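You operate a simulated robot arm through the tools that you are given. There is no shell and no other tool.

You run a simulated robot arm. Do the job below in one go: nothing can be reset, and whatever is moved stays where it is left.

JOB
Blow the crumbs out of mould 7, then brush its floor with release agent.
Fine: red lance and red brush; shut the air valve and put both back. Set down upright: red lance. A coat counts when it lies all over at full strength: go over it till it gets no stronger.

Only the result counts: the job must be done as asked and must still hold three seconds after the hand-in. Knocking over, shifting, dropping, spilling or breaking anything else fails it.

ROBOT AND FRAMES
A 6-joint arm with a two-finger parallel gripper, fixed in place. Base frame: the origin is on the floor under the middle of its stand, x ahead of it, y to its left, z up; the work surface is at about z = 85. Units: cm, degrees, N and s.
With the tool pointing down near the work surface it reaches from about 12 to 84 cm from the base axis. Its first joint turns from -115.0 to 115.0 degrees. Payload 4.2 kg.
Tool frame: the origin (TCP) lies between the finger pads and is the grasp point; the fingertips stand 2.3 cm ahead of it; z points along the fingers, y is the line along which they close. Largest opening 9.4 cm; finger width 3.8, thickness 1; the body of the gripper, 5.4 by 9.6 cm, starts 3.9 cm behind the TCP.
Orientation is that of the tool frame in the base frame, as a unit quaternion [x, y, z, w]. With the fingers straight down and closing along the base's y, the tool's x points along the base's -x, its y along +y and its z along -z.

CONTROLS
- The arm moves only by the tool jog_arm. Its arguments are lists of equal length, an entry for each row: "translation": the shift along the tool's x, y, z in cm, a list of three; "delta_rot": the turn, a rotation vector about the tool's x, y, z in degrees, a list of three; "gripper": the gripper command, from -1 (shut) to 1 (fully open), values between in proportion. In form: {"translation": [[tx, ty, tz], ...], "delta_rot": [[wx, wy, wz], ...], "gripper": [gripper, ...]}. A call has 1 to 20 rows; each row shifts and turns the commanded pose from where the row before left it, along the tool's axes as they then stand. A row lasts 0.2 s, in which the tool goes at most 5 cm and 8.6 degrees; a call with a longer step from one row to the next is refused whole, and so is a gripper value outside its range. Where a pose cannot be reached the arm comes as near as it can. A force on the tool above 60 N (or 10 N above the force at the start of the call, whichever is more), or a blocked arm, ends the call early, and 0.2 s more pass. Each finger travels about 10.8 cm/s and halts on what it meets, pressing with about 42 N; the grip force reading is that of the motor and also rises with nothing between the fingers. The clock runs only during rows and for 0.2 s after the last one: add rows that do not move to give the fingers time. The reply holds the time, the measured pose of the TCP, the force on the tool along the base axes, the opening and the grip force, in the units named above and with some noise, with the torque about the TCP (base axes, N m) and any sound that the robot's microphone picked up.
- Cameras (640 x 400 px; columns grow to the right, rows downward): "scene" is fixed at [23.93, -50.29, 172.59]; the picture's right is [0.71, -0.70, 0.00], its down [-0.46, -0.46, -0.76] and it looks along [0.54, 0.54, -0.65] (base axes); focal length 332 px, centre (320, 200). "wrist" rides on the gripper at [8.6, 1.6, -7.4] in the tool frame; the picture's right is [-0.18, 0.98, 0.00], its down [-0.58, -0.11, -0.81] and it looks along [-0.79, -0.15, 0.59] (tool axes); focal length 243 px, centre (320, 200). There is no depth. A picture from a camera that has moved, and an enlarged one, comes with that camera's place and axes in the base frame and with its lens. The place of the scene camera against the robot may be out by one fixed shift of up to 2.5 cm in any direction.
- capture(camera): a new picture of that camera. No time passes.
- raise_lower(by): slides the trunk up (or, below 0, down) by that many cm; the arm rides with it, the base frame stays. It gives what a move gives, with no picture.
- close_up(camera, box): a new picture of the part [left, top, right, bottom] of that camera's present view, enlarged. No time passes.
- finish_job(): hands the job in; it is judged then, once.

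Nothing tells you positions but the pictures and the camera data. Unless the task says otherwise, let go and move clear before handing in.

The tools are called after ">>>" by a JSON object that holds its "name" and its "arguments". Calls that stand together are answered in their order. jog_arm: Moves the arm, as the interface text tells. Its arguments: {"type":"object","properties":{"translation":{"type":"array","items":{"type":"array","items":{"type":"number"}}},"delta_rot":{"type":"array","items":{"type":"array","items":{"type":"number"}}},"gripper":{"type":"array","items":{"type":"number"}}},"required":["translation","delta_rot","gripper"]} The other tools are called the same way: raise_lower (by) moves the trunk up or down; capture (camera) takes a picture; close_up (camera, box) takes an enlarged picture of a part of a camera's view; finish_job () hands the job in.

At the start:

```text
time: 0.0
position: [49.43, 8.46, 135.04]
orientation: [0.0, 1.0, 0.0, 0.0]
ft_force: [-0.1, -0.5, 0.0]
torque: [-0.02, -0.02, -0.01]
gripper_width: 9.38
finger_force: 0.0
trunk travel left (down, up): [-90.0, 9.0]
```

scene: 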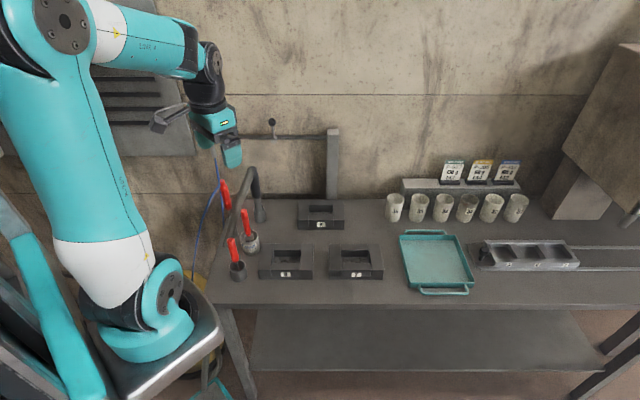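
wrist: 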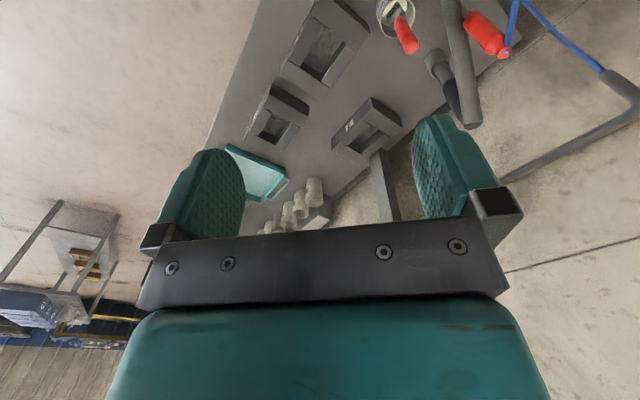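

I see a bench with three moulds, red-handled tools on the left, cups, a tray and other items on the right. I'll take close-ups first to identify the parts before moving.

>>> {"name": "close_up", "arguments": {"camera": "scene", "box": [180, 140, 300, 300]}}

>>> {"name": "close_up", "arguments": {"camera": "scene", "box": [240, 180, 400, 290]}}

>>> {"name": "close_up", "arguments": {"camera": "scene", "box": [370, 140, 610, 300]}}

>>> {"name": "close_up", "arguments": {"camera": "scene", "box": [140, 90, 360, 230]}}

```text
2.50 times, centred on (240, 220) of scene
camera zoom: at [23.93, -50.29, 172.59], right [0.71, -0.7, 0.0], down [-0.46, -0.46, -0.76], along [0.54, 0.54, -0.65], focal length 830 px, centre (520, 150)
```

zoom: 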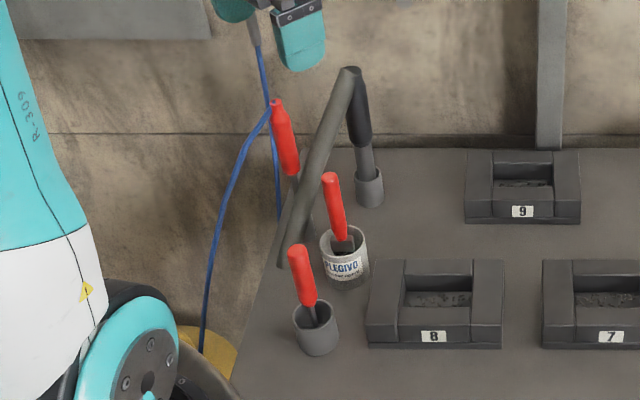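

```text
3.64 times, centred on (320, 235) of scene
camera zoom: at [23.93, -50.29, 172.59], right [0.71, -0.7, 0.0], down [-0.46, -0.46, -0.76], along [0.54, 0.54, -0.65], focal length 1207 px, centre (320, 73)
```

zoom: 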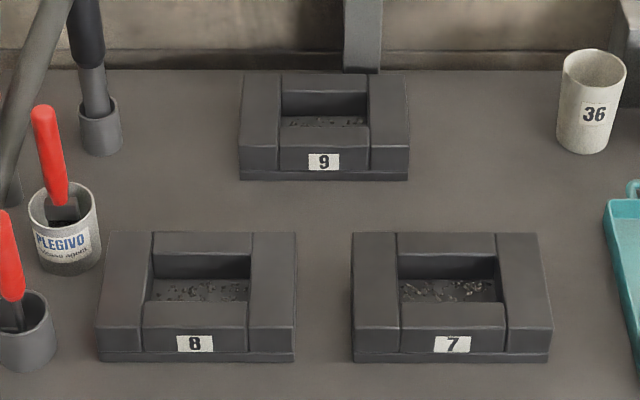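

```text
2.50 times, centred on (490, 220) of scene
camera zoom: at [23.93, -50.29, 172.59], right [0.71, -0.7, 0.0], down [-0.46, -0.46, -0.76], along [0.54, 0.54, -0.65], focal length 830 px, centre (-105, 150)
```

zoom: 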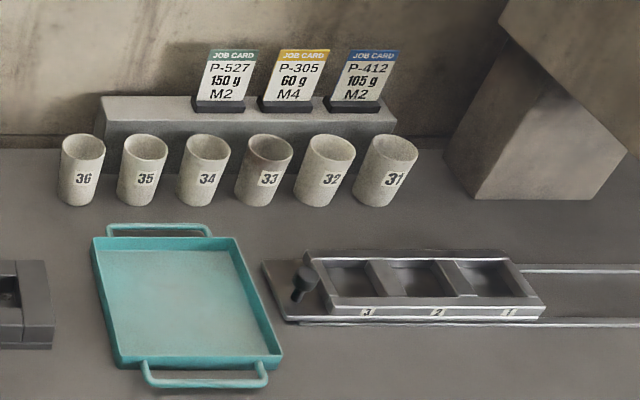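

```text
2.86 times, centred on (250, 160) of scene
camera zoom: at [23.93, -50.29, 172.59], right [0.71, -0.7, 0.0], down [-0.46, -0.46, -0.76], along [0.54, 0.54, -0.65], focal length 949 px, centre (520, 314)
```

zoom: 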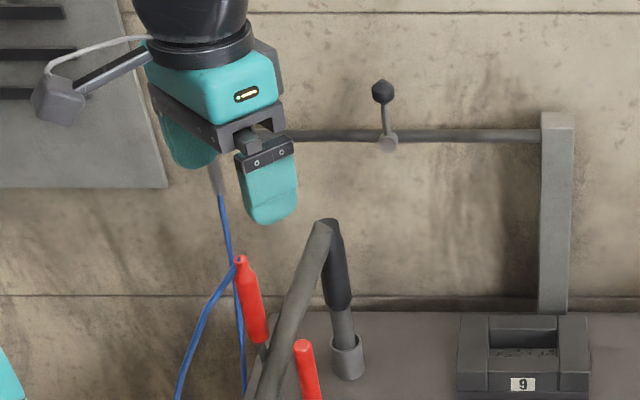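

The bench runs diagonally in the base frame; mould 7 is at roughly (81, -9). I look closer at the tools with the wrist camera.

>>> {"name": "close_up", "arguments": {"camera": "wrist", "box": [340, 0, 640, 190]}}

>>> {"name": "close_up", "arguments": {"camera": "wrist", "box": [200, 0, 440, 150]}}

>>> {"name": "close_up", "arguments": {"camera": "scene", "box": [205, 150, 285, 290]}}

>>> {"name": "close_up", "arguments": {"camera": "scene", "box": [255, 105, 345, 165]}}

```text
2.11 times, centred on (490, 95) of wrist
camera zoom: at [40.89, 10.13, 142.4], right [0.18, 0.98, 0.0], down [0.58, -0.11, 0.81], along [0.79, -0.15, -0.59], focal length 511 px, centre (-38, 421)
```

zoom: 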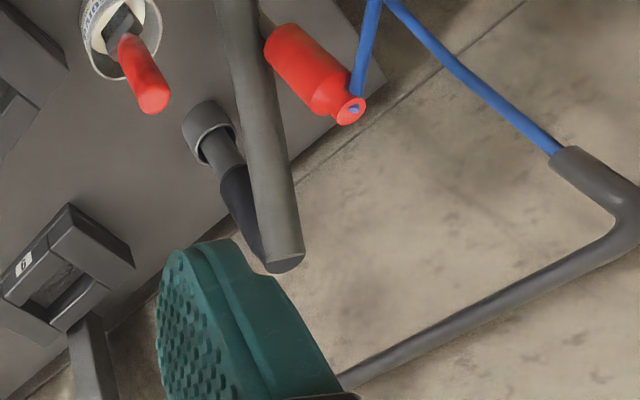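

```text
2.67 times, centred on (320, 75) of wrist
camera zoom: at [40.89, 10.13, 142.4], right [0.18, 0.98, 0.0], down [0.58, -0.11, 0.81], along [0.79, -0.15, -0.59], focal length 647 px, centre (320, 533)
```

zoom: 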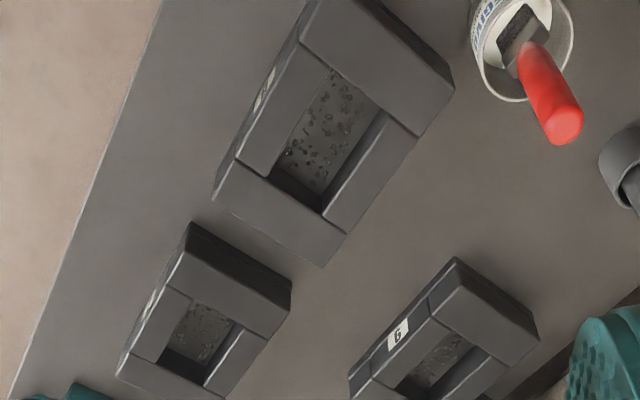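

```text
2.86 times, centred on (245, 220) of scene
camera zoom: at [23.93, -50.29, 172.59], right [0.71, -0.7, 0.0], down [-0.46, -0.46, -0.76], along [0.54, 0.54, -0.65], focal length 949 px, centre (534, 143)
```

zoom: 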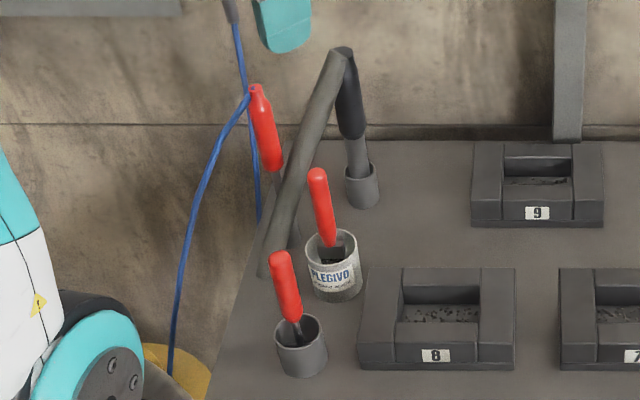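

```text
6.67 times, centred on (300, 135) of scene
camera zoom: at [23.93, -50.29, 172.59], right [0.71, -0.7, 0.0], down [-0.46, -0.46, -0.76], along [0.54, 0.54, -0.65], focal length 2213 px, centre (453, 633)
```

zoom: 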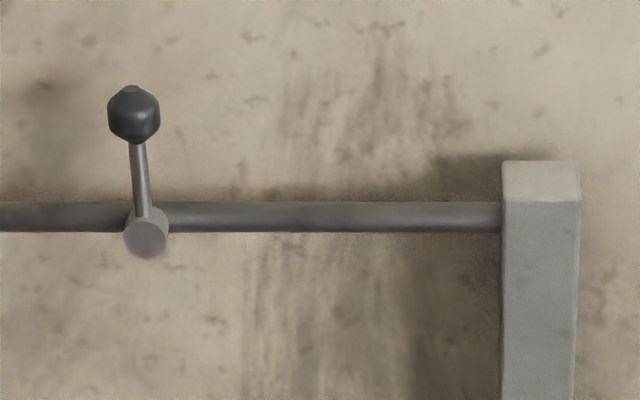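

Tools seem to lie around x 50–65, y 14–37; I turn the wrist about the vertical so its camera faces the wall and tools, staying high.

>>> {"name": "jog_arm", "arguments": {"translation": [[0, 0, 0], [0, 0, 0], [0, 0, 0], [0, 0, 0], [0, 0, 0], [0, 0, 0]], "delta_rot": [[0, 0, -7.5], [0, 0, -7.5], [0, 0, -7.5], [0, 0, -7.5], [0, 0, -7.5], [0, 0, -7.5]], "gripper": [1, 1, 1, 1, 1, 1]}}

>>> {"name": "capture", "arguments": {"camera": "wrist"}}

>>> {"name": "capture", "arguments": {"camera": "scene"}}

```text
time: 1.4
position: [49.63, 8.33, 134.93]
orientation: [-0.384, 0.923, 0.0, 0.0]
ft_force: [0.3, -1.0, 0.3]
torque: [0.01, -0.01, 0.02]
gripper_width: 9.4
finger_force: 0.1
trunk travel left (down, up): [-90.0, 9.0]
```

```text
taken
camera wrist: at [42.23, 3.55, 142.39], right [-0.57, 0.82, 0.0], down [0.49, 0.34, 0.81], along [0.66, 0.46, -0.59], focal length 243 px, centre (320, 200)
```

wrist: 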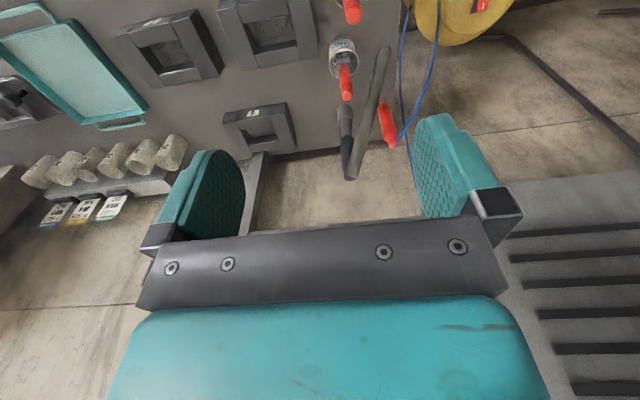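

```text
taken
```

scene: 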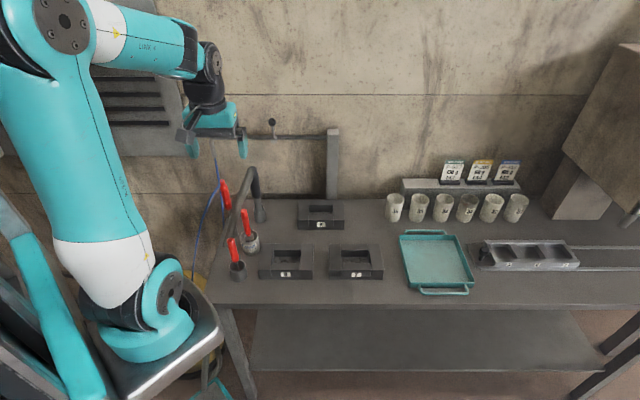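

The wrist view now shows moulds, tools, and a yellow unit on the floor with a red part. I enlarge the relevant pieces.

>>> {"name": "close_up", "arguments": {"camera": "wrist", "box": [320, 0, 480, 100]}}

>>> {"name": "close_up", "arguments": {"camera": "wrist", "box": [320, 90, 480, 190]}}

>>> {"name": "close_up", "arguments": {"camera": "wrist", "box": [100, 0, 340, 150]}}

>>> {"name": "close_up", "arguments": {"camera": "wrist", "box": [380, 0, 540, 100]}}

```text
4.00 times, centred on (400, 50) of wrist
camera zoom: at [42.23, 3.55, 142.39], right [-0.57, 0.82, 0.0], down [0.49, 0.34, 0.81], along [0.66, 0.46, -0.59], focal length 970 px, centre (0, 800)
```

zoom: 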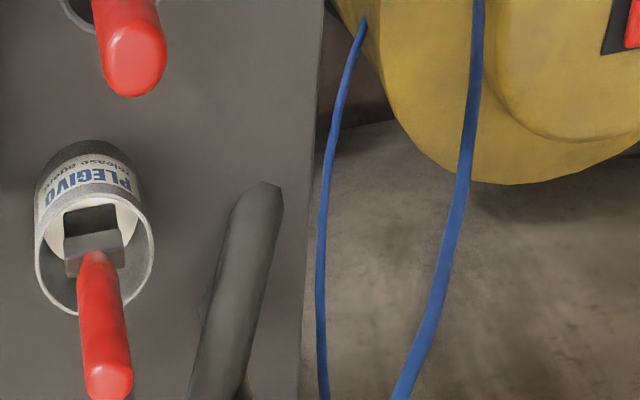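

```text
4.00 times, centred on (400, 140) of wrist
camera zoom: at [42.23, 3.55, 142.39], right [-0.57, 0.82, 0.0], down [0.49, 0.34, 0.81], along [0.66, 0.46, -0.59], focal length 970 px, centre (0, 440)
```

zoom: 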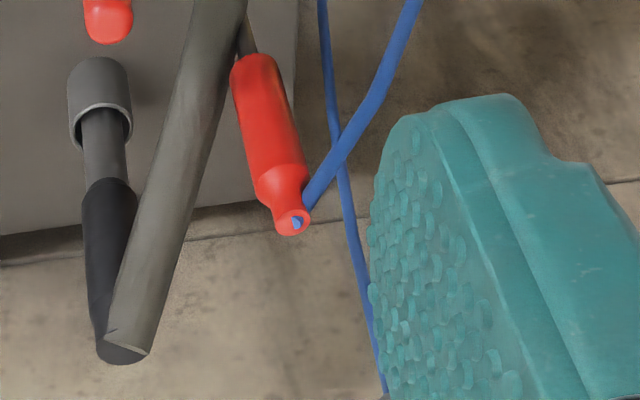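

```text
2.67 times, centred on (220, 75) of wrist
camera zoom: at [42.23, 3.55, 142.39], right [-0.57, 0.82, 0.0], down [0.49, 0.34, 0.81], along [0.66, 0.46, -0.59], focal length 647 px, centre (587, 533)
```

zoom: 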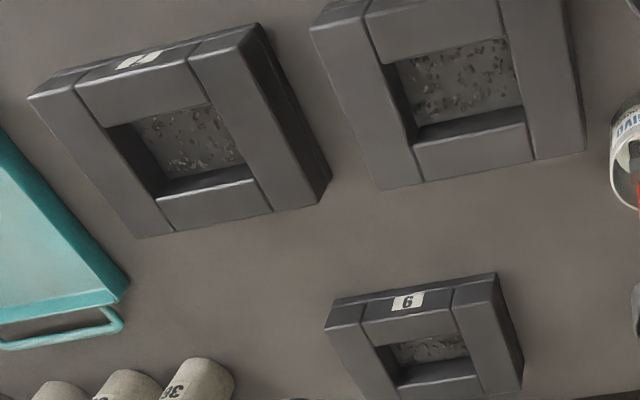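

```text
4.00 times, centred on (460, 50) of wrist
camera zoom: at [42.23, 3.55, 142.39], right [-0.57, 0.82, 0.0], down [0.49, 0.34, 0.81], along [0.66, 0.46, -0.59], focal length 970 px, centre (-240, 800)
```

zoom: 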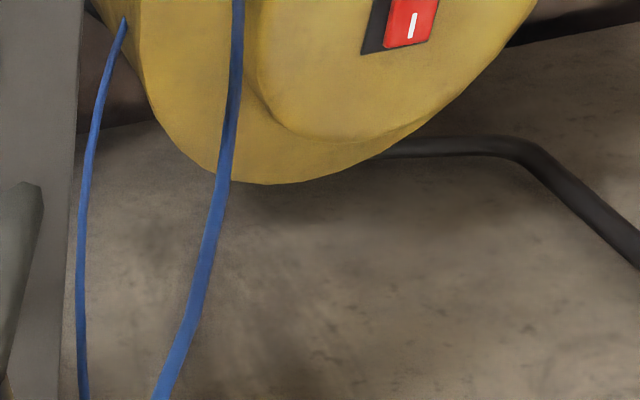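

The red brush appears to stand in the PLEGIVO release-agent pot; the third red-handled item in the grey cup is unclear. I back up toward the base for a steeper view.

>>> {"name": "jog_arm", "arguments": {"translation": [[4, 0, 2], [4, 0, 2], [4, 0, 2], [0, 0, 0]], "delta_rot": [[0, 0, 0], [0, 0, 0], [0, 0, 0], [0, 0, 0]], "gripper": [1, 1, 1, 1]}}

>>> {"name": "capture", "arguments": {"camera": "wrist"}}

>>> {"name": "close_up", "arguments": {"camera": "wrist", "box": [300, 0, 460, 100]}}

>>> {"name": "close_up", "arguments": {"camera": "wrist", "box": [300, 90, 460, 190]}}

```text
time: 2.4
position: [40.98, 0.05, 128.92]
orientation: [-0.383, 0.924, 0.0, 0.0]
ft_force: [-0.1, 0.3, -0.4]
torque: [-0.02, 0.02, -0.04]
gripper_width: 9.38
finger_force: 0.0
trunk travel left (down, up): [-90.0, 9.0]
```

```text
taken
camera wrist: at [33.73, -4.82, 136.3], right [-0.56, 0.83, 0.0], down [0.49, 0.33, 0.81], along [0.67, 0.46, -0.59], focal length 243 px, centre (320, 200)
```

wrist: 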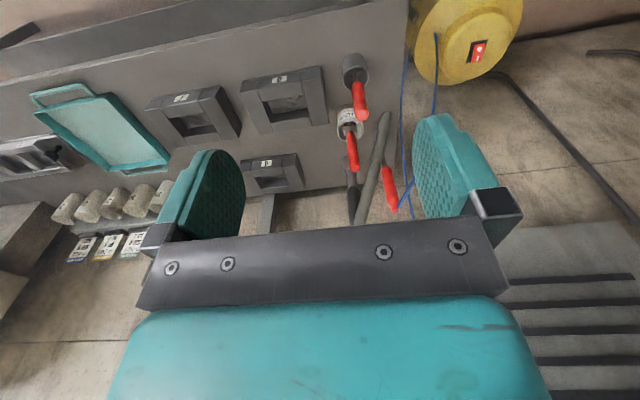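

```text
4.00 times, centred on (380, 50) of wrist
camera zoom: at [33.73, -4.82, 136.3], right [-0.56, 0.83, 0.0], down [0.49, 0.33, 0.81], along [0.67, 0.46, -0.59], focal length 970 px, centre (80, 800)
```

zoom: 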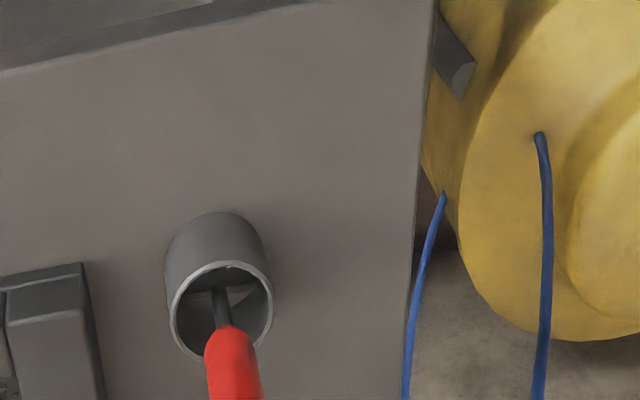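

```text
4.00 times, centred on (380, 140) of wrist
camera zoom: at [33.73, -4.82, 136.3], right [-0.56, 0.83, 0.0], down [0.49, 0.33, 0.81], along [0.67, 0.46, -0.59], focal length 970 px, centre (80, 440)
```

zoom: 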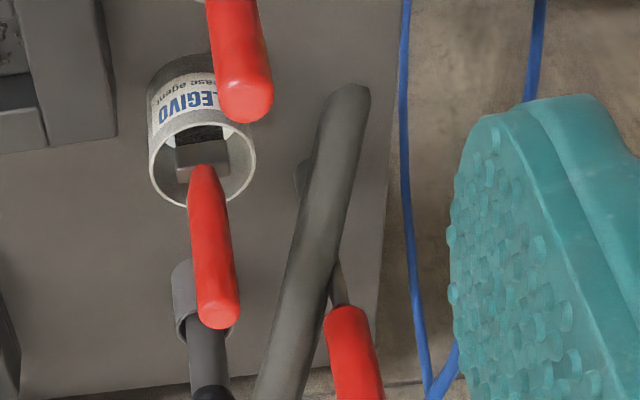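

Now I can tell: grey cup holds a palette knife, the PLEGIVO pot holds the brush, the red lance with blue hose stands near (58, 30), handle z≈98–111, and a slanted grey vacuum hose passes beside it. The valve lever is up (across the pipe, presumably shut). I tilt the tool to look level at the valve.

>>> {"name": "jog_arm", "arguments": {"translation": [[0, 0, 0], [0, 0, 0], [0, 0, 0], [0, 0, 0], [0, 0, 0]], "delta_rot": [[0, -7, 0], [0, -7, 0], [0, -7, 0], [0, -7, 0], [0, 0, 0]], "gripper": [1, 1, 1, 1, 1]}}

>>> {"name": "capture", "arguments": {"camera": "wrist"}}

```text
time: 3.6
position: [46.81, 2.39, 132.9]
orientation: [-0.371, 0.897, 0.093, 0.224]
ft_force: [0.5, -0.2, -0.4]
torque: [-0.04, 0.01, 0.01]
gripper_width: 9.41
finger_force: 0.1
out of reach, approached as far as the arm can: row 1, 2, 3, 4
trunk travel left (down, up): [-90.0, 9.0]
```

```text
taken
camera wrist: at [37.8, -4.21, 135.32], right [-0.58, 0.81, 0.09], down [0.17, 0.02, 0.98], along [0.8, 0.59, -0.15], focal length 243 px, centre (320, 200)
```

wrist: 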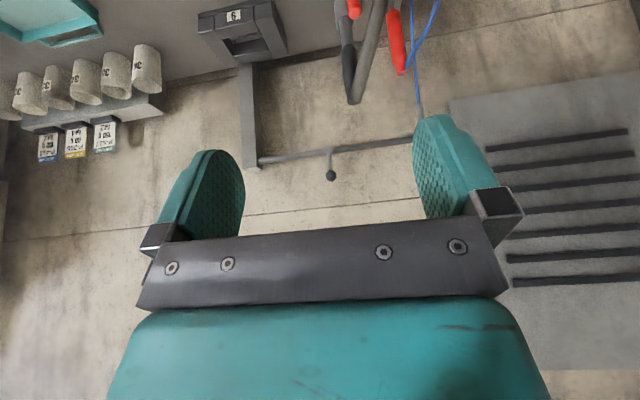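

>>> {"name": "close_up", "arguments": {"camera": "wrist", "box": [240, 110, 440, 235]}}

>>> {"name": "close_up", "arguments": {"camera": "wrist", "box": [320, 0, 480, 100]}}

```text
3.20 times, centred on (340, 172) of wrist
camera zoom: at [37.8, -4.21, 135.32], right [-0.58, 0.81, 0.09], down [0.17, 0.02, 0.98], along [0.8, 0.59, -0.15], focal length 776 px, centre (256, 288)
```

zoom: 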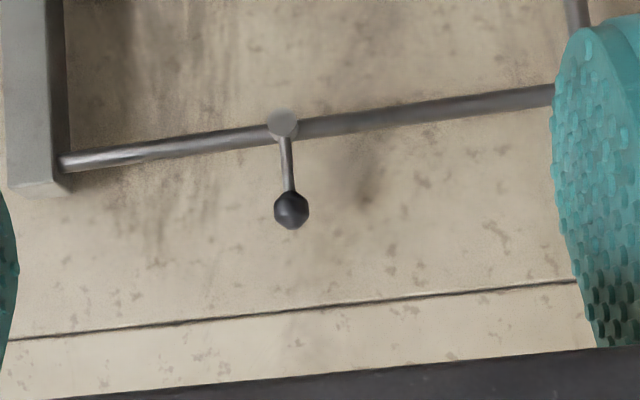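

```text
4.00 times, centred on (400, 50) of wrist
camera zoom: at [37.8, -4.21, 135.32], right [-0.58, 0.81, 0.09], down [0.17, 0.02, 0.98], along [0.8, 0.59, -0.15], focal length 970 px, centre (0, 800)
```

zoom: 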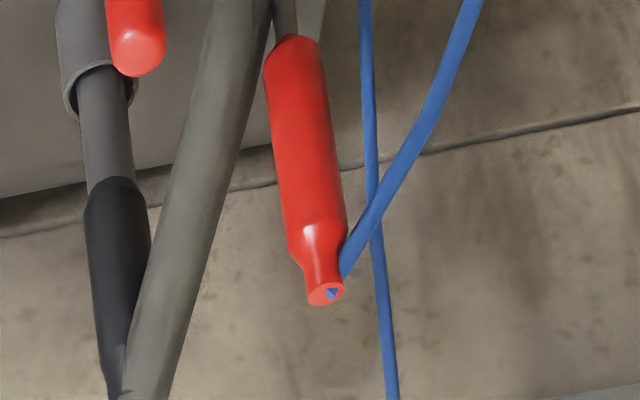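

The valve hub seems near (87, 36, 112) with its lever up about 7 cm. I restore the vertical tool, then go for a look at the lance holder from the other side.

>>> {"name": "jog_arm", "arguments": {"translation": [[0, 0, 0], [0, 0, 0], [0, 0, 0], [0, 0, 0], [0, 0, 0]], "delta_rot": [[0, 7, 0], [0, 7, 0], [0, 7, 0], [0, 7, 0], [0, 0, 0]], "gripper": [1, 1, 1, 1, 1]}}

```text
time: 4.8
position: [46.82, 2.47, 132.82]
orientation: [-0.382, 0.924, -0.001, -0.001]
ft_force: [0.4, 0.3, 0.2]
torque: [-0.04, 0.03, 0.02]
gripper_width: 9.4
finger_force: 0.0
trunk travel left (down, up): [-90.0, 9.0]
```

I turn the yaw back and move left, staying high, then lower a bit to view the lance holder from the left side.

>>> {"name": "jog_arm", "arguments": {"translation": [[0, 0, 0], [0, 0, 0], [0, 0, 0], [0, 0, 0], [0, 0, 0], [0, 0, 0], [0.1, 4, 0], [0.1, 4, 0], [0.1, 4, 0], [0.1, 4, 0], [0.1, 4, 0], [0.1, 4, 0], [0.1, 4, 0], [0.1, 3.5, 0], [0, 0, 4], [0, 0, 4], [0, 0, 4], [0, 0, 4], [0, 0, 0]], "delta_rot": [[0, 0, 7.5], [0, 0, 7.5], [0, 0, 7.5], [0, 0, 7.5], [0, 0, 7.5], [0, 0, 7.5], [0, 0, 0], [0, 0, 0], [0, 0, 0], [0, 0, 0], [0, 0, 0], [0, 0, 0], [0, 0, 0], [0, 0, 0], [0, 0, 0], [0, 0, 0], [0, 0, 0], [0, 0, 0], [0, 0, 0]], "gripper": [1, 1, 1, 1, 1, 1, 1, 1, 1, 1, 1, 1, 1, 1, 1, 1, 1, 1, 1]}}

>>> {"name": "capture", "arguments": {"camera": "wrist"}}

>>> {"name": "capture", "arguments": {"camera": "scene"}}

```text
time: 8.8
position: [45.96, 33.98, 116.67]
orientation: [0.001, 1.0, 0.0, -0.001]
ft_force: [0.0, -0.5, 0.4]
torque: [0.01, -0.01, 0.0]
gripper_width: 9.4
finger_force: 0.0
trunk travel left (down, up): [-90.0, 9.0]
```

```text
taken
camera wrist: at [37.29, 35.68, 124.16], right [0.18, 0.98, 0.0], down [0.58, -0.11, 0.81], along [0.79, -0.15, -0.59], focal length 243 px, centre (320, 200)
```

wrist: 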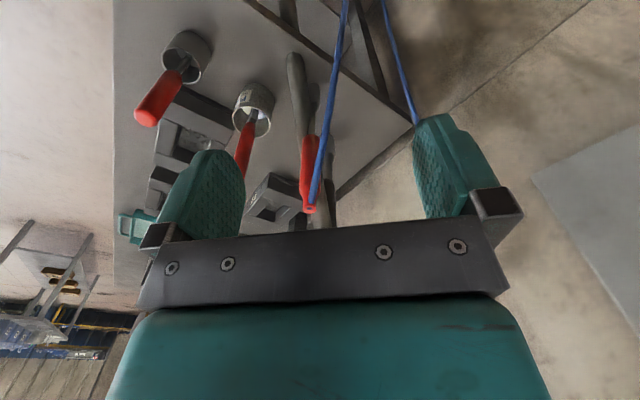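

```text
taken
```

scene: 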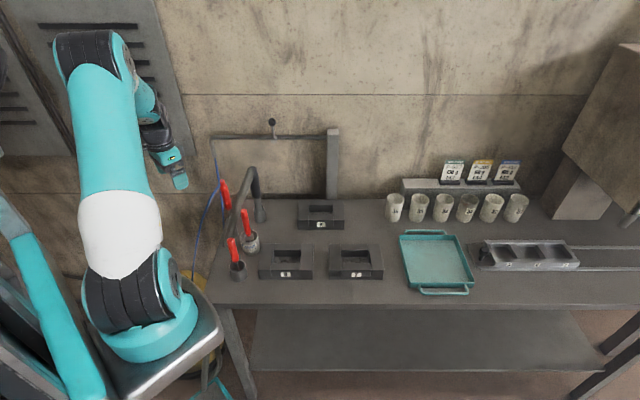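

>>> {"name": "close_up", "arguments": {"camera": "wrist", "box": [230, 30, 410, 220]}}

>>> {"name": "close_up", "arguments": {"camera": "wrist", "box": [120, 10, 320, 135]}}

>>> {"name": "close_up", "arguments": {"camera": "scene", "box": [200, 110, 350, 230]}}

```text
2.11 times, centred on (320, 125) of wrist
camera zoom: at [37.29, 35.68, 124.16], right [0.18, 0.98, 0.0], down [0.58, -0.11, 0.81], along [0.79, -0.15, -0.59], focal length 511 px, centre (320, 358)
```

zoom: 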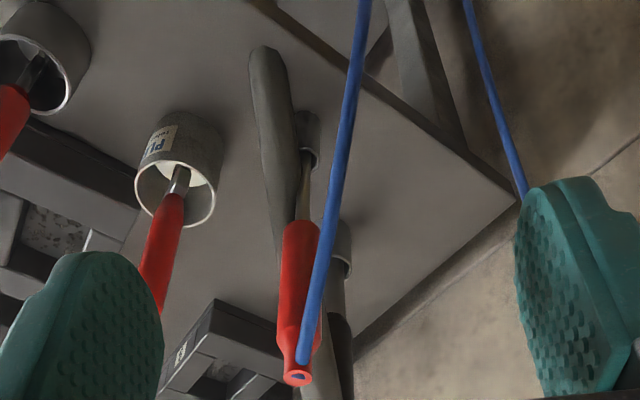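

```text
3.20 times, centred on (220, 72) of wrist
camera zoom: at [37.29, 35.68, 124.16], right [0.18, 0.98, 0.0], down [0.58, -0.11, 0.81], along [0.79, -0.15, -0.59], focal length 776 px, centre (640, 608)
```

zoom: 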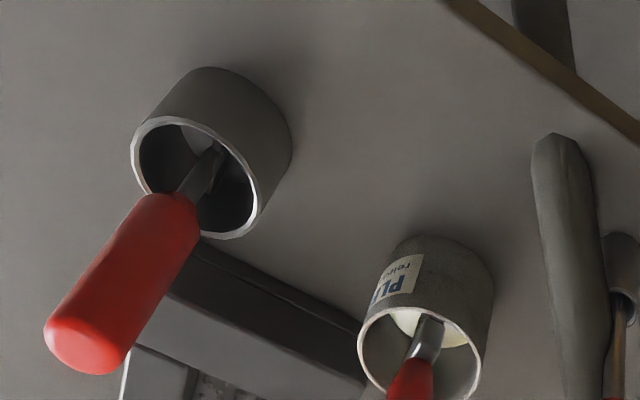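

```text
3.33 times, centred on (275, 170) of scene
camera zoom: at [23.93, -50.29, 172.59], right [0.71, -0.7, 0.0], down [-0.46, -0.46, -0.76], along [0.54, 0.54, -0.65], focal length 1107 px, centre (470, 300)
```

zoom: 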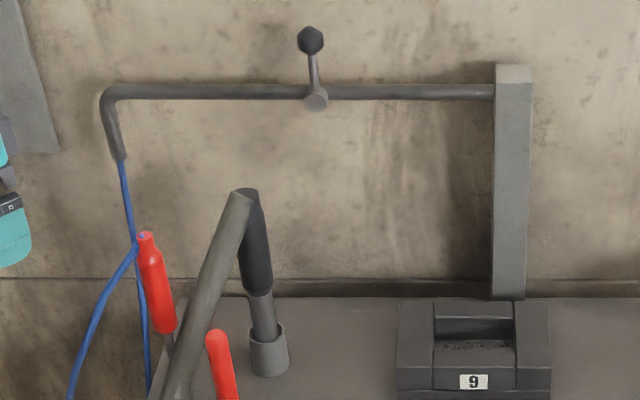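

The lance stands in a narrow tube at about (58.5, 30.6), handle z 97–109; vacuum bar passes close on its −y side. Next I go high and get a nearer look at the valve on the wall.

>>> {"name": "jog_arm", "arguments": {"translation": [[0, 0, -4], [0, 0, -4], [0, 0, -4], [0, 0, -4], [-3.4, -2.3, 0], [-3.4, -2.3, 0], [-3.4, -2.3, 0], [-3.4, -2.3, 0], [-3.4, -2.3, 0], [-3.4, -2.3, 0], [-3.4, -2.3, 0], [0, 0, 0], [0, 0, 0], [0, 0, 0], [0, 0, 0], [0, 0, 0], [0, 0, 0], [0, 0, 3], [0, 0, 3], [0, 0, 0]], "delta_rot": [[0, 0, 0], [0, 0, 0], [0, 0, 0], [0, 0, 0], [0, 0, 0], [0, 0, 0], [0, 0, 0], [0, 0, 0], [0, 0, 0], [0, 0, 0], [0, 0, 0], [0, 0, -7.5], [0, 0, -7.5], [0, 0, -7.5], [0, 0, -7.5], [0, 0, -7.5], [0, 0, -7.5], [0, 0, 0], [0, 0, 0], [0, 0, 0]], "gripper": [1, 1, 1, 1, 1, 1, 1, 1, 1, 1, 1, 1, 1, 1, 1, 1, 1, 1, 1, 1]}}

>>> {"name": "capture", "arguments": {"camera": "wrist"}}

>>> {"name": "capture", "arguments": {"camera": "scene"}}

```text
time: 13.0
position: [69.75, 17.87, 126.82]
orientation: [-0.382, 0.924, 0.0, 0.0]
ft_force: [0.9, 0.4, -0.1]
torque: [0.0, -0.02, 0.04]
gripper_width: 9.36
finger_force: 0.1
trunk travel left (down, up): [-90.0, 9.0]
```

```text
taken
camera wrist: at [62.51, 12.96, 134.24], right [-0.57, 0.82, 0.0], down [0.49, 0.33, 0.81], along [0.67, 0.46, -0.59], focal length 243 px, centre (320, 200)
```

wrist: 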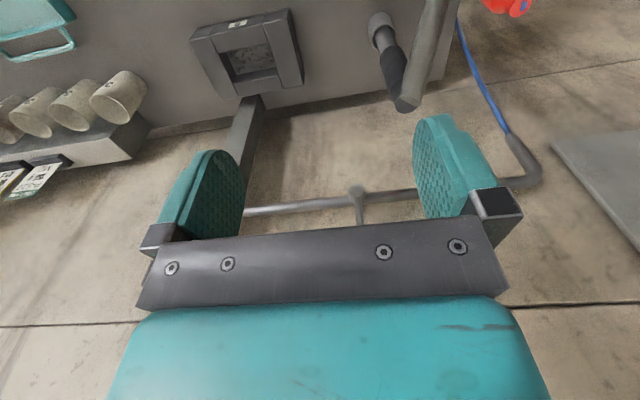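

```text
taken
```

scene: 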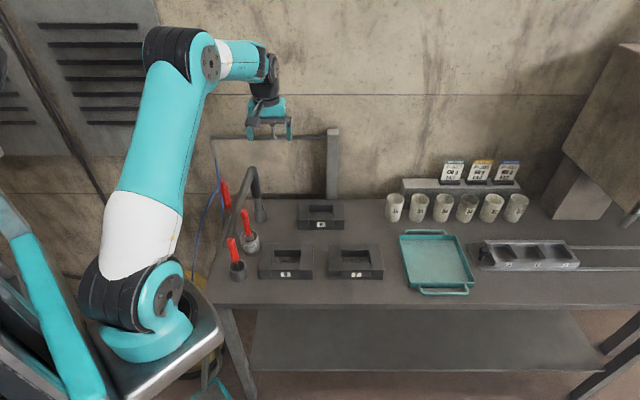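

The hub works out at about (79.5, 29.9, 115.7) with the knob about 6.8 cm above it. I test whether the arm reaches above the knob with the tool vertical, staying at z≈131.

>>> {"name": "jog_arm", "arguments": {"translation": [[0, 0, -4.2], [-4, 0.4, 0], [-4, 0.4, 0], [-4, 0.4, 0], [-3.9, 0.4, 0], [0, 0, 0]], "delta_rot": [[0, 0, 0], [0, 0, 0], [0, 0, 0], [0, 0, 0], [0, 0, 0], [0, 0, 0]], "gripper": [1, 1, 1, 1, 1, 1]}}

>>> {"name": "capture", "arguments": {"camera": "wrist"}}

>>> {"name": "capture", "arguments": {"camera": "scene"}}

```text
time: 14.4
position: [75.96, 25.63, 130.93]
orientation: [-0.382, 0.924, 0.0, 0.0]
ft_force: [0.0, -0.1, 0.2]
torque: [-0.04, 0.0, 0.01]
gripper_width: 9.38
finger_force: 0.1
out of reach, approached as far as the arm can: row 4, 5
trunk travel left (down, up): [-90.0, 9.0]
```

```text
taken
camera wrist: at [68.72, 20.71, 138.4], right [-0.56, 0.83, 0.0], down [0.49, 0.33, 0.81], along [0.66, 0.46, -0.59], focal length 243 px, centre (320, 200)
```

wrist: 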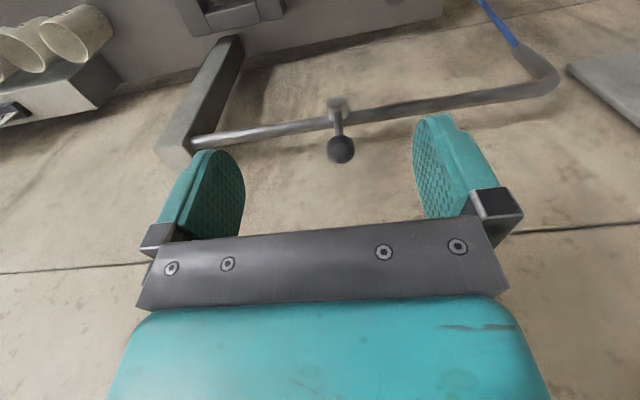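

```text
taken
```

scene: 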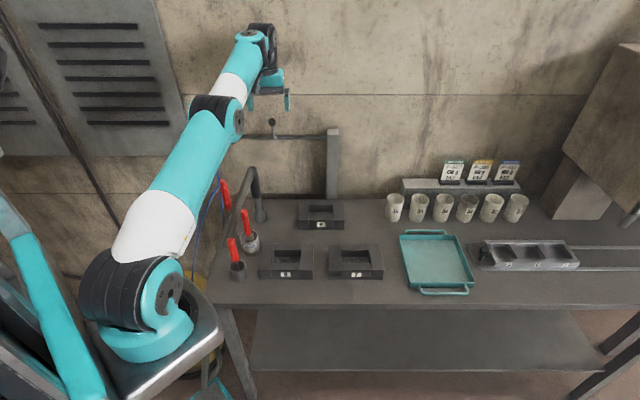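

The vertical tool runs out of reach just short of the knob, which I now place at about (79.9, 30.6, 122). I back off a little and tilt the tool up to horizontal facing the wall so I can straddle the lever.

>>> {"name": "jog_arm", "arguments": {"translation": [[3, 0, 0], [3, 0, 0], [0, 0, 0], [0, 0, 0], [0, 0, 0], [0, 0, 0], [0, 0, 0], [0, 0, 0], [0, 0, 0], [0, 0, 0]], "delta_rot": [[0, 0, 0], [0, 0, 0], [0, -7.5, 0], [0, -7.5, 0], [0, -7.5, 0], [0, -7.5, 0], [0, -7.5, 0], [0, -7.5, 0], [0, 0, 0], [0, 0, 0]], "gripper": [1, 1, 1, 1, 1, 1, 1, 1, 1, 1]}}

>>> {"name": "capture", "arguments": {"camera": "wrist"}}

>>> {"name": "capture", "arguments": {"camera": "scene"}}

```text
time: 16.6
position: [71.89, 21.35, 131.02]
orientation: [-0.353, 0.854, 0.147, 0.353]
ft_force: [0.5, -0.4, 0.4]
torque: [-0.01, 0.03, 0.01]
gripper_width: 9.4
finger_force: 0.1
trunk travel left (down, up): [-90.0, 9.0]
```

```text
taken
camera wrist: at [62.71, 14.52, 130.12], right [-0.6, 0.79, 0.13], down [-0.04, -0.19, 0.98], along [0.8, 0.59, 0.14], focal length 243 px, centre (320, 200)
```

wrist: 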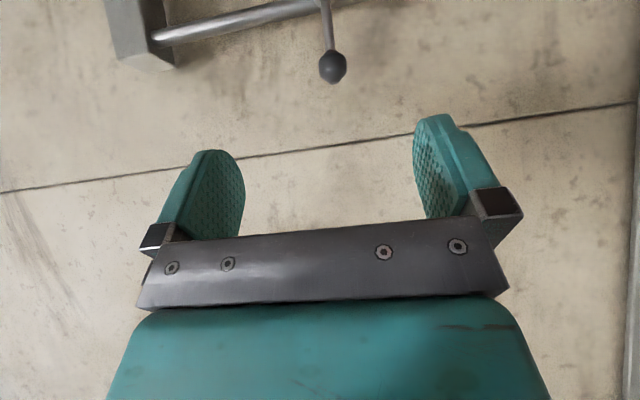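

```text
taken
```

scene: 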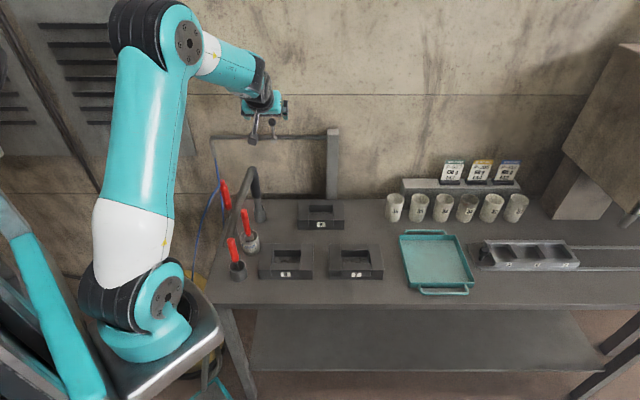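

>>> {"name": "jog_arm", "arguments": {"translation": [[0, 0, 0], [0, 0, 0], [0, 0, 0], [0, 0, 0], [0, 0, 0], [0, 0, 0], [0, 0, 0]], "delta_rot": [[0, -7.5, 0], [0, -7.5, 0], [0, -7.5, 0], [0, -7.5, 0], [0, -7.5, 0], [0, -7.5, 0], [0, 0, 0]], "gripper": [1, 1, 1, 1, 1, 1, 1]}}

>>> {"name": "capture", "arguments": {"camera": "scene"}}

```text
time: 18.2
position: [71.99, 21.39, 131.0]
orientation: [-0.27, 0.653, 0.271, 0.654]
ft_force: [-0.8, 0.3, 0.0]
torque: [0.0, 0.01, 0.04]
gripper_width: 9.39
finger_force: 0.1
trunk travel left (down, up): [-90.0, 9.0]
```

```text
taken
```

scene: 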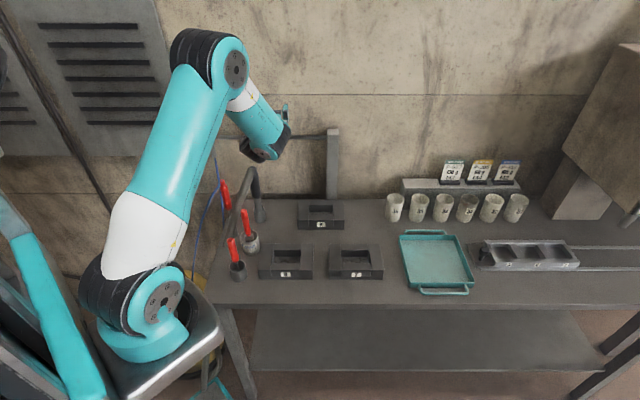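

The tool is now horizontal facing the wall. I align with the lever (e ≈ 34.9 along the wall, z ≈ 121.4) with the fingers opened to 5 cm and advance to straddle the knob.

>>> {"name": "jog_arm", "arguments": {"translation": [[3.2, 0.3, 0], [3.2, 0.3, 0], [3.2, 0.3, 0], [0, 0, 0], [0, 0, 3], [0, 0, 3], [0, 0, 3], [0, 0, 3.5], [0, 0, 0]], "delta_rot": [[0, 0, 0], [0, 0, 0], [0, 0, 0], [0, 0, 0], [0, 0, 0], [0, 0, 0], [0, 0, 0], [0, 0, 0], [0, 0, 0]], "gripper": [0.06, 0.06, 0.06, 0.06, 0.06, 0.06, 0.06, 0.06, 0.06]}}

>>> {"name": "capture", "arguments": {"camera": "scene"}}

>>> {"name": "capture", "arguments": {"camera": "wrist"}}

```text
time: 20.2
position: [80.25, 30.89, 121.55]
orientation: [-0.271, 0.653, 0.271, 0.653]
ft_force: [-0.4, -0.1, 0.7]
torque: [-0.02, 0.0, -0.03]
gripper_width: 4.99
finger_force: 0.0
trunk travel left (down, up): [-90.0, 9.0]
```

```text
taken
```

scene: 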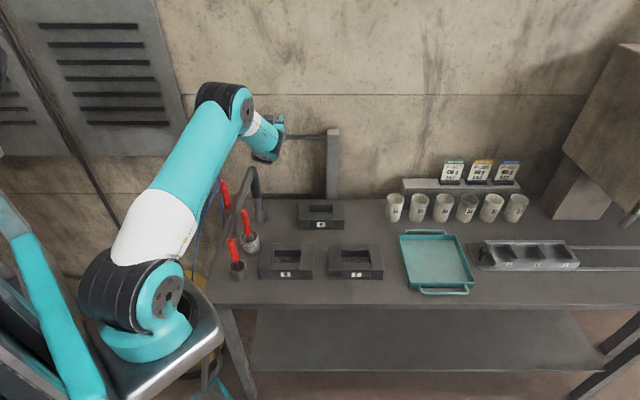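

```text
taken
camera wrist: at [73.83, 26.94, 112.84], right [-0.69, 0.7, 0.18], down [-0.49, -0.65, 0.58], along [0.52, 0.31, 0.79], focal length 243 px, centre (320, 200)
```

wrist: 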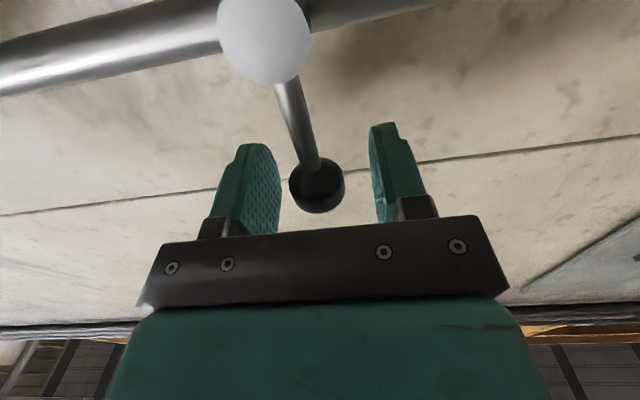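

The knob sits right between the fingers. I narrow the gap to 3 cm and try turning the lever clockwise (to the right), a little first.

>>> {"name": "jog_arm", "arguments": {"translation": [[0, 0, 0], [0, 0, 0], [0.054, -0.822, 0], [0.054, -0.822, 0], [0.054, -0.822, 0], [0, 0, 0]], "delta_rot": [[0, 0, 0], [0, 0, 0], [0, 0, 7.5], [0, 0, 7.5], [0, 0, 7.5], [0, 0, 0]], "gripper": [-0.36, -0.36, -0.36, -0.36, -0.36, -0.36]}}

>>> {"name": "capture", "arguments": {"camera": "wrist"}}

```text
time: 21.6
position: [81.3, 30.09, 121.08]
orientation: [-0.142, 0.692, 0.398, 0.585]
ft_force: [-30.8, 34.1, 1.1]
torque: [-0.33, -0.19, -0.14]
gripper_width: 4.95
finger_force: 21.3
trunk travel left (down, up): [-90.0, 9.0]
```

```text
taken
camera wrist: at [72.64, 28.17, 113.75], right [-0.6, 0.58, 0.55], down [-0.33, -0.8, 0.49], along [0.73, 0.11, 0.67], focal length 243 px, centre (320, 200)
```

wrist: 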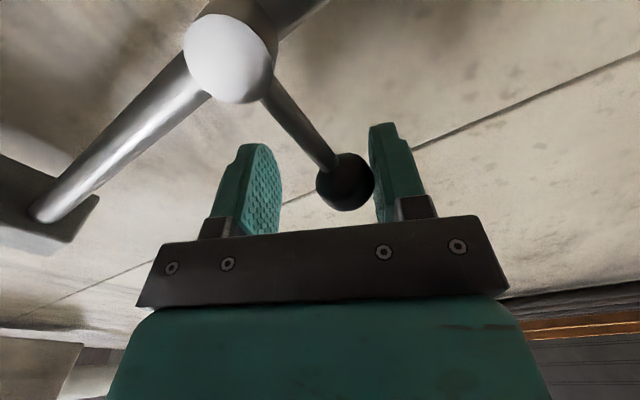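

The lever pushes back with ~46 N to the right — that looks like its stop. I return to the upright position, open, and back out to check the lever before trying the left.

>>> {"name": "jog_arm", "arguments": {"translation": [[0.054, 0.822, 0], [0.054, 0.822, 0], [0.054, 0.822, 0], [0, 0, 0], [0, 0, 0]], "delta_rot": [[0, 0, -7.5], [0, 0, -7.5], [0, 0, -7.5], [0, 0, 0], [0, 0, 0]], "gripper": [-0.36, -0.36, 0.06, 0.06, 0.06]}}

>>> {"name": "capture", "arguments": {"camera": "wrist"}}

```text
time: 22.8
position: [80.35, 30.9, 121.41]
orientation: [-0.271, 0.653, 0.269, 0.654]
ft_force: [-0.2, -0.4, 0.4]
torque: [0.02, 0.03, 0.0]
gripper_width: 5.0
finger_force: 0.0
trunk travel left (down, up): [-90.0, 9.0]
```

```text
taken
camera wrist: at [73.83, 26.81, 112.72], right [-0.69, 0.7, 0.18], down [-0.49, -0.65, 0.58], along [0.52, 0.31, 0.79], focal length 243 px, centre (320, 200)
```

wrist: 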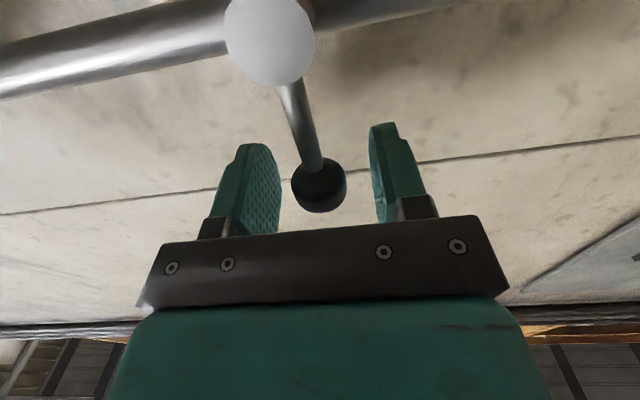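

The lever did not move, so that is the stop; it opens to the left. I try a small turn that way.

>>> {"name": "jog_arm", "arguments": {"translation": [[0.054, 0.822, 0], [0.054, 0.822, 0], [0.054, 0.822, 0], [0, 0, 0]], "delta_rot": [[0, 0, -7.5], [0, 0, -7.5], [0, 0, -7.5], [0, 0, 0]], "gripper": [0.06, 0.06, 0.06, 0.06]}}

>>> {"name": "capture", "arguments": {"camera": "wrist"}}

>>> {"name": "capture", "arguments": {"camera": "scene"}}

```text
time: 23.8
position: [78.54, 32.62, 120.84]
orientation: [-0.393, 0.588, 0.137, 0.694]
ft_force: [0.5, -0.5, 0.2]
torque: [0.0, -0.01, -0.04]
gripper_width: 5.0
finger_force: 0.3
trunk travel left (down, up): [-90.0, 9.0]
```

```text
taken
camera wrist: at [74.49, 26.16, 112.24], right [-0.69, 0.69, -0.21], down [-0.66, -0.48, 0.58], along [0.3, 0.54, 0.79], focal length 243 px, centre (320, 200)
```

wrist: 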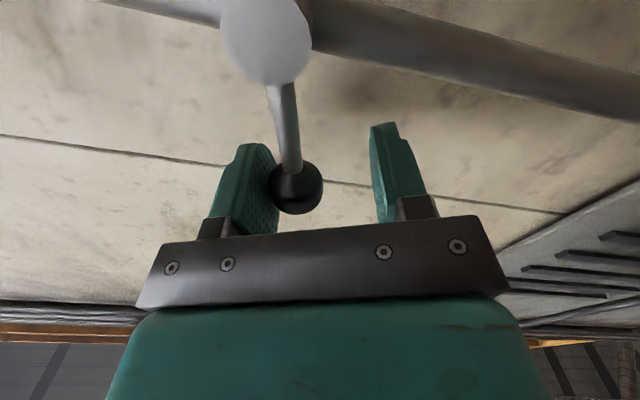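

```text
taken
```

scene: 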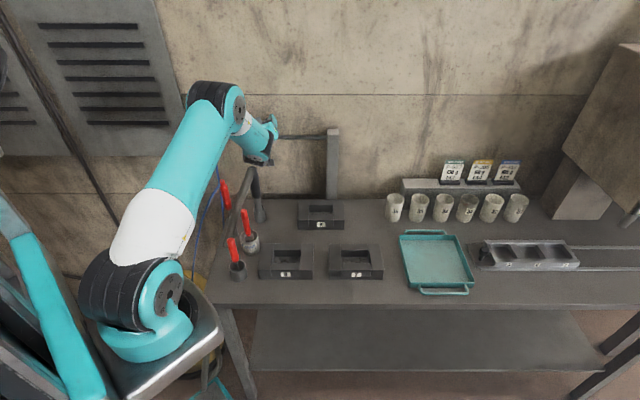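

Left is free: the lever moves with no resistance. The vacuum handle would be in the way of finishing from straight ahead, so I back out and turn the tool to point along +y, which keeps the body right of it.

>>> {"name": "jog_arm", "arguments": {"translation": [[0, 0, -3], [0, 0, -3], [0, 0, -3], [0, 0, -3], [0, 0, 0], [0, 0, 0], [0, 0, 0], [-4, 0, 0], [-4, 0, 0], [0, 0, 0], [0, 0, 0], [0, 0, 0], [0, 0, 0], [0, 0, 0], [0, 0, 0], [0, 0, 0]], "delta_rot": [[0, 0, 0], [0, 0, 0], [0, 0, 0], [0, 0, 0], [0, 0, 7.5], [0, 0, 7.5], [0, 0, 7.5], [0, 0, 0], [0, 0, 0], [-7.5, 0, 0], [-7.5, 0, 0], [-7.5, 0, 0], [-7.5, 0, 0], [-7.5, 0, 0], [-7.5, 0, 0], [0, 0, 0]], "gripper": [0.06, 0.06, 0.06, 0.06, 0.06, 0.06, 0.06, -1, -1, -1, -1, -1, -1, -1, -1, -1]}}

>>> {"name": "capture", "arguments": {"camera": "scene"}}

>>> {"name": "close_up", "arguments": {"camera": "scene", "box": [200, 80, 360, 200]}}

>>> {"name": "capture", "arguments": {"camera": "wrist"}}

```text
time: 27.2
position: [69.83, 24.01, 128.94]
orientation: [-0.5, 0.499, 0.501, 0.5]
ft_force: [-0.6, 0.7, 0.3]
torque: [0.03, -0.03, 0.02]
gripper_width: 0.0
finger_force: 42.3
trunk travel left (down, up): [-90.0, 9.0]
```

```text
taken
```

scene: 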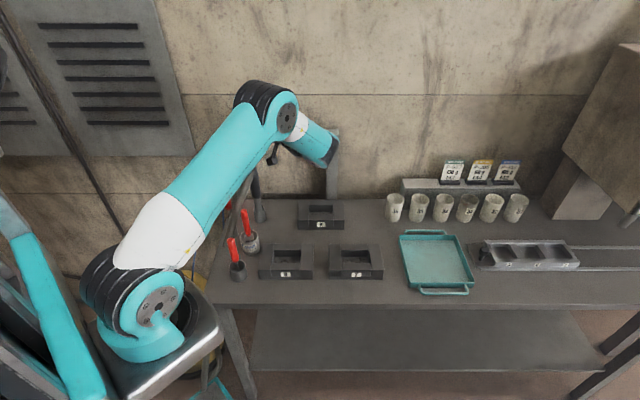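

```text
3.33 times, centred on (280, 140) of scene
camera zoom: at [23.93, -50.29, 172.59], right [0.71, -0.7, 0.0], down [-0.46, -0.46, -0.76], along [0.54, 0.54, -0.65], focal length 1107 px, centre (453, 400)
```

zoom: 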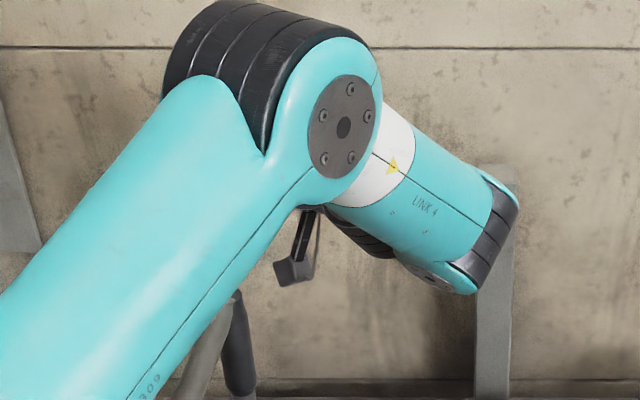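

```text
taken
camera wrist: at [68.28, 16.74, 120.29], right [-0.98, 0.0, 0.18], down [0.11, -0.81, 0.58], along [0.15, 0.59, 0.79], focal length 243 px, centre (320, 200)
```

wrist: 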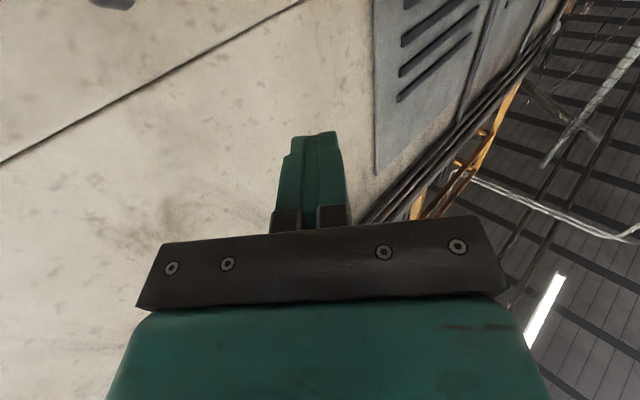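

Fingers are closed and the tool points along +y. I move to the right of the knob at height, then lower beside it.

>>> {"name": "jog_arm", "arguments": {"translation": [[0, -3.2, 0.85], [0, -3.2, 0.85], [0, -3.2, 0.85], [0, -3.2, 0.85], [0, 0, 0]], "delta_rot": [[0, 0, 0], [0, 0, 0], [0, 0, 0], [0, 0, 0], [0, 0, 0]], "gripper": [-1, -1, -1, -1, -1]}}

>>> {"name": "capture", "arguments": {"camera": "wrist"}}

```text
time: 28.4
position: [80.6, 27.1, 128.94]
orientation: [-0.5, 0.5, 0.5, 0.499]
ft_force: [0.4, -0.6, -1.0]
torque: [0.02, -0.02, 0.0]
gripper_width: 0.0
finger_force: 41.6
out of reach, approached as far as the arm can: row 4
trunk travel left (down, up): [-90.0, 9.0]
```

```text
taken
camera wrist: at [78.98, 19.8, 120.24], right [-0.98, 0.0, 0.19], down [0.11, -0.81, 0.58], along [0.15, 0.59, 0.79], focal length 243 px, centre (320, 200)
```

wrist: 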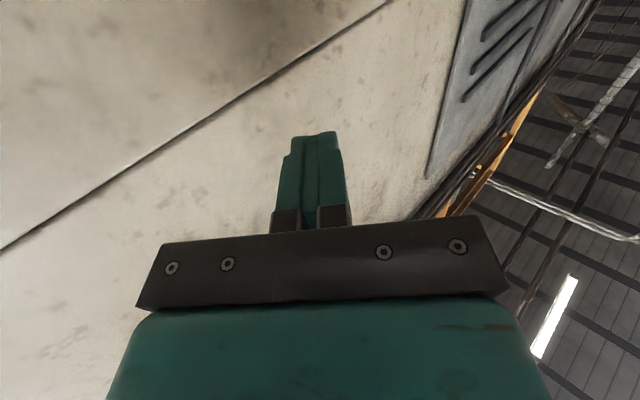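

>>> {"name": "jog_arm", "arguments": {"translation": [[0, 0, 0], [0, 0, 0], [2.5, 0, 0], [2.5, 0, 0], [2.5, 0, 0], [0, -0.61, 1.12], [0, 0, 0]], "delta_rot": [[5, 0, 0], [5, 0, 0], [0, 0, 0], [0, 0, 0], [0, 0, 0], [0, 0, 0], [0, 0, 0]], "gripper": [-1, -1, -1, -1, -1, -1, -1]}}

>>> {"name": "capture", "arguments": {"camera": "wrist"}}

```text
time: 30.0
position: [83.85, 28.46, 121.68]
orientation: [-0.455, 0.541, 0.455, 0.541]
ft_force: [-0.5, -0.1, 0.4]
torque: [-0.02, 0.03, 0.0]
gripper_width: 0.01
finger_force: 41.7
out of reach, approached as far as the arm can: row 1, 2, 5, 6
trunk travel left (down, up): [-90.0, 9.0]
```

```text
taken
camera wrist: at [81.0, 21.46, 112.97], right [-0.97, 0.17, 0.18], down [-0.03, -0.81, 0.58], along [0.25, 0.56, 0.79], focal length 243 px, centre (320, 200)
```

wrist: 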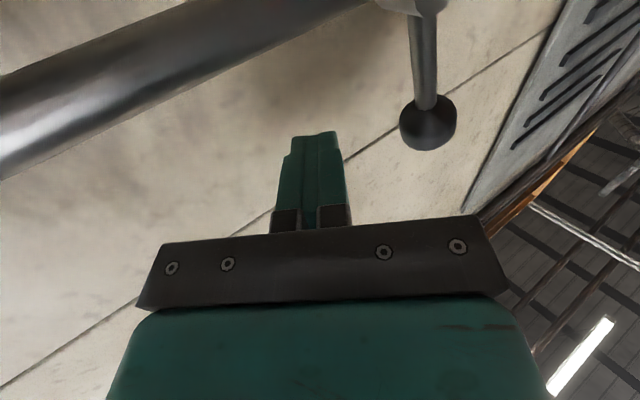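

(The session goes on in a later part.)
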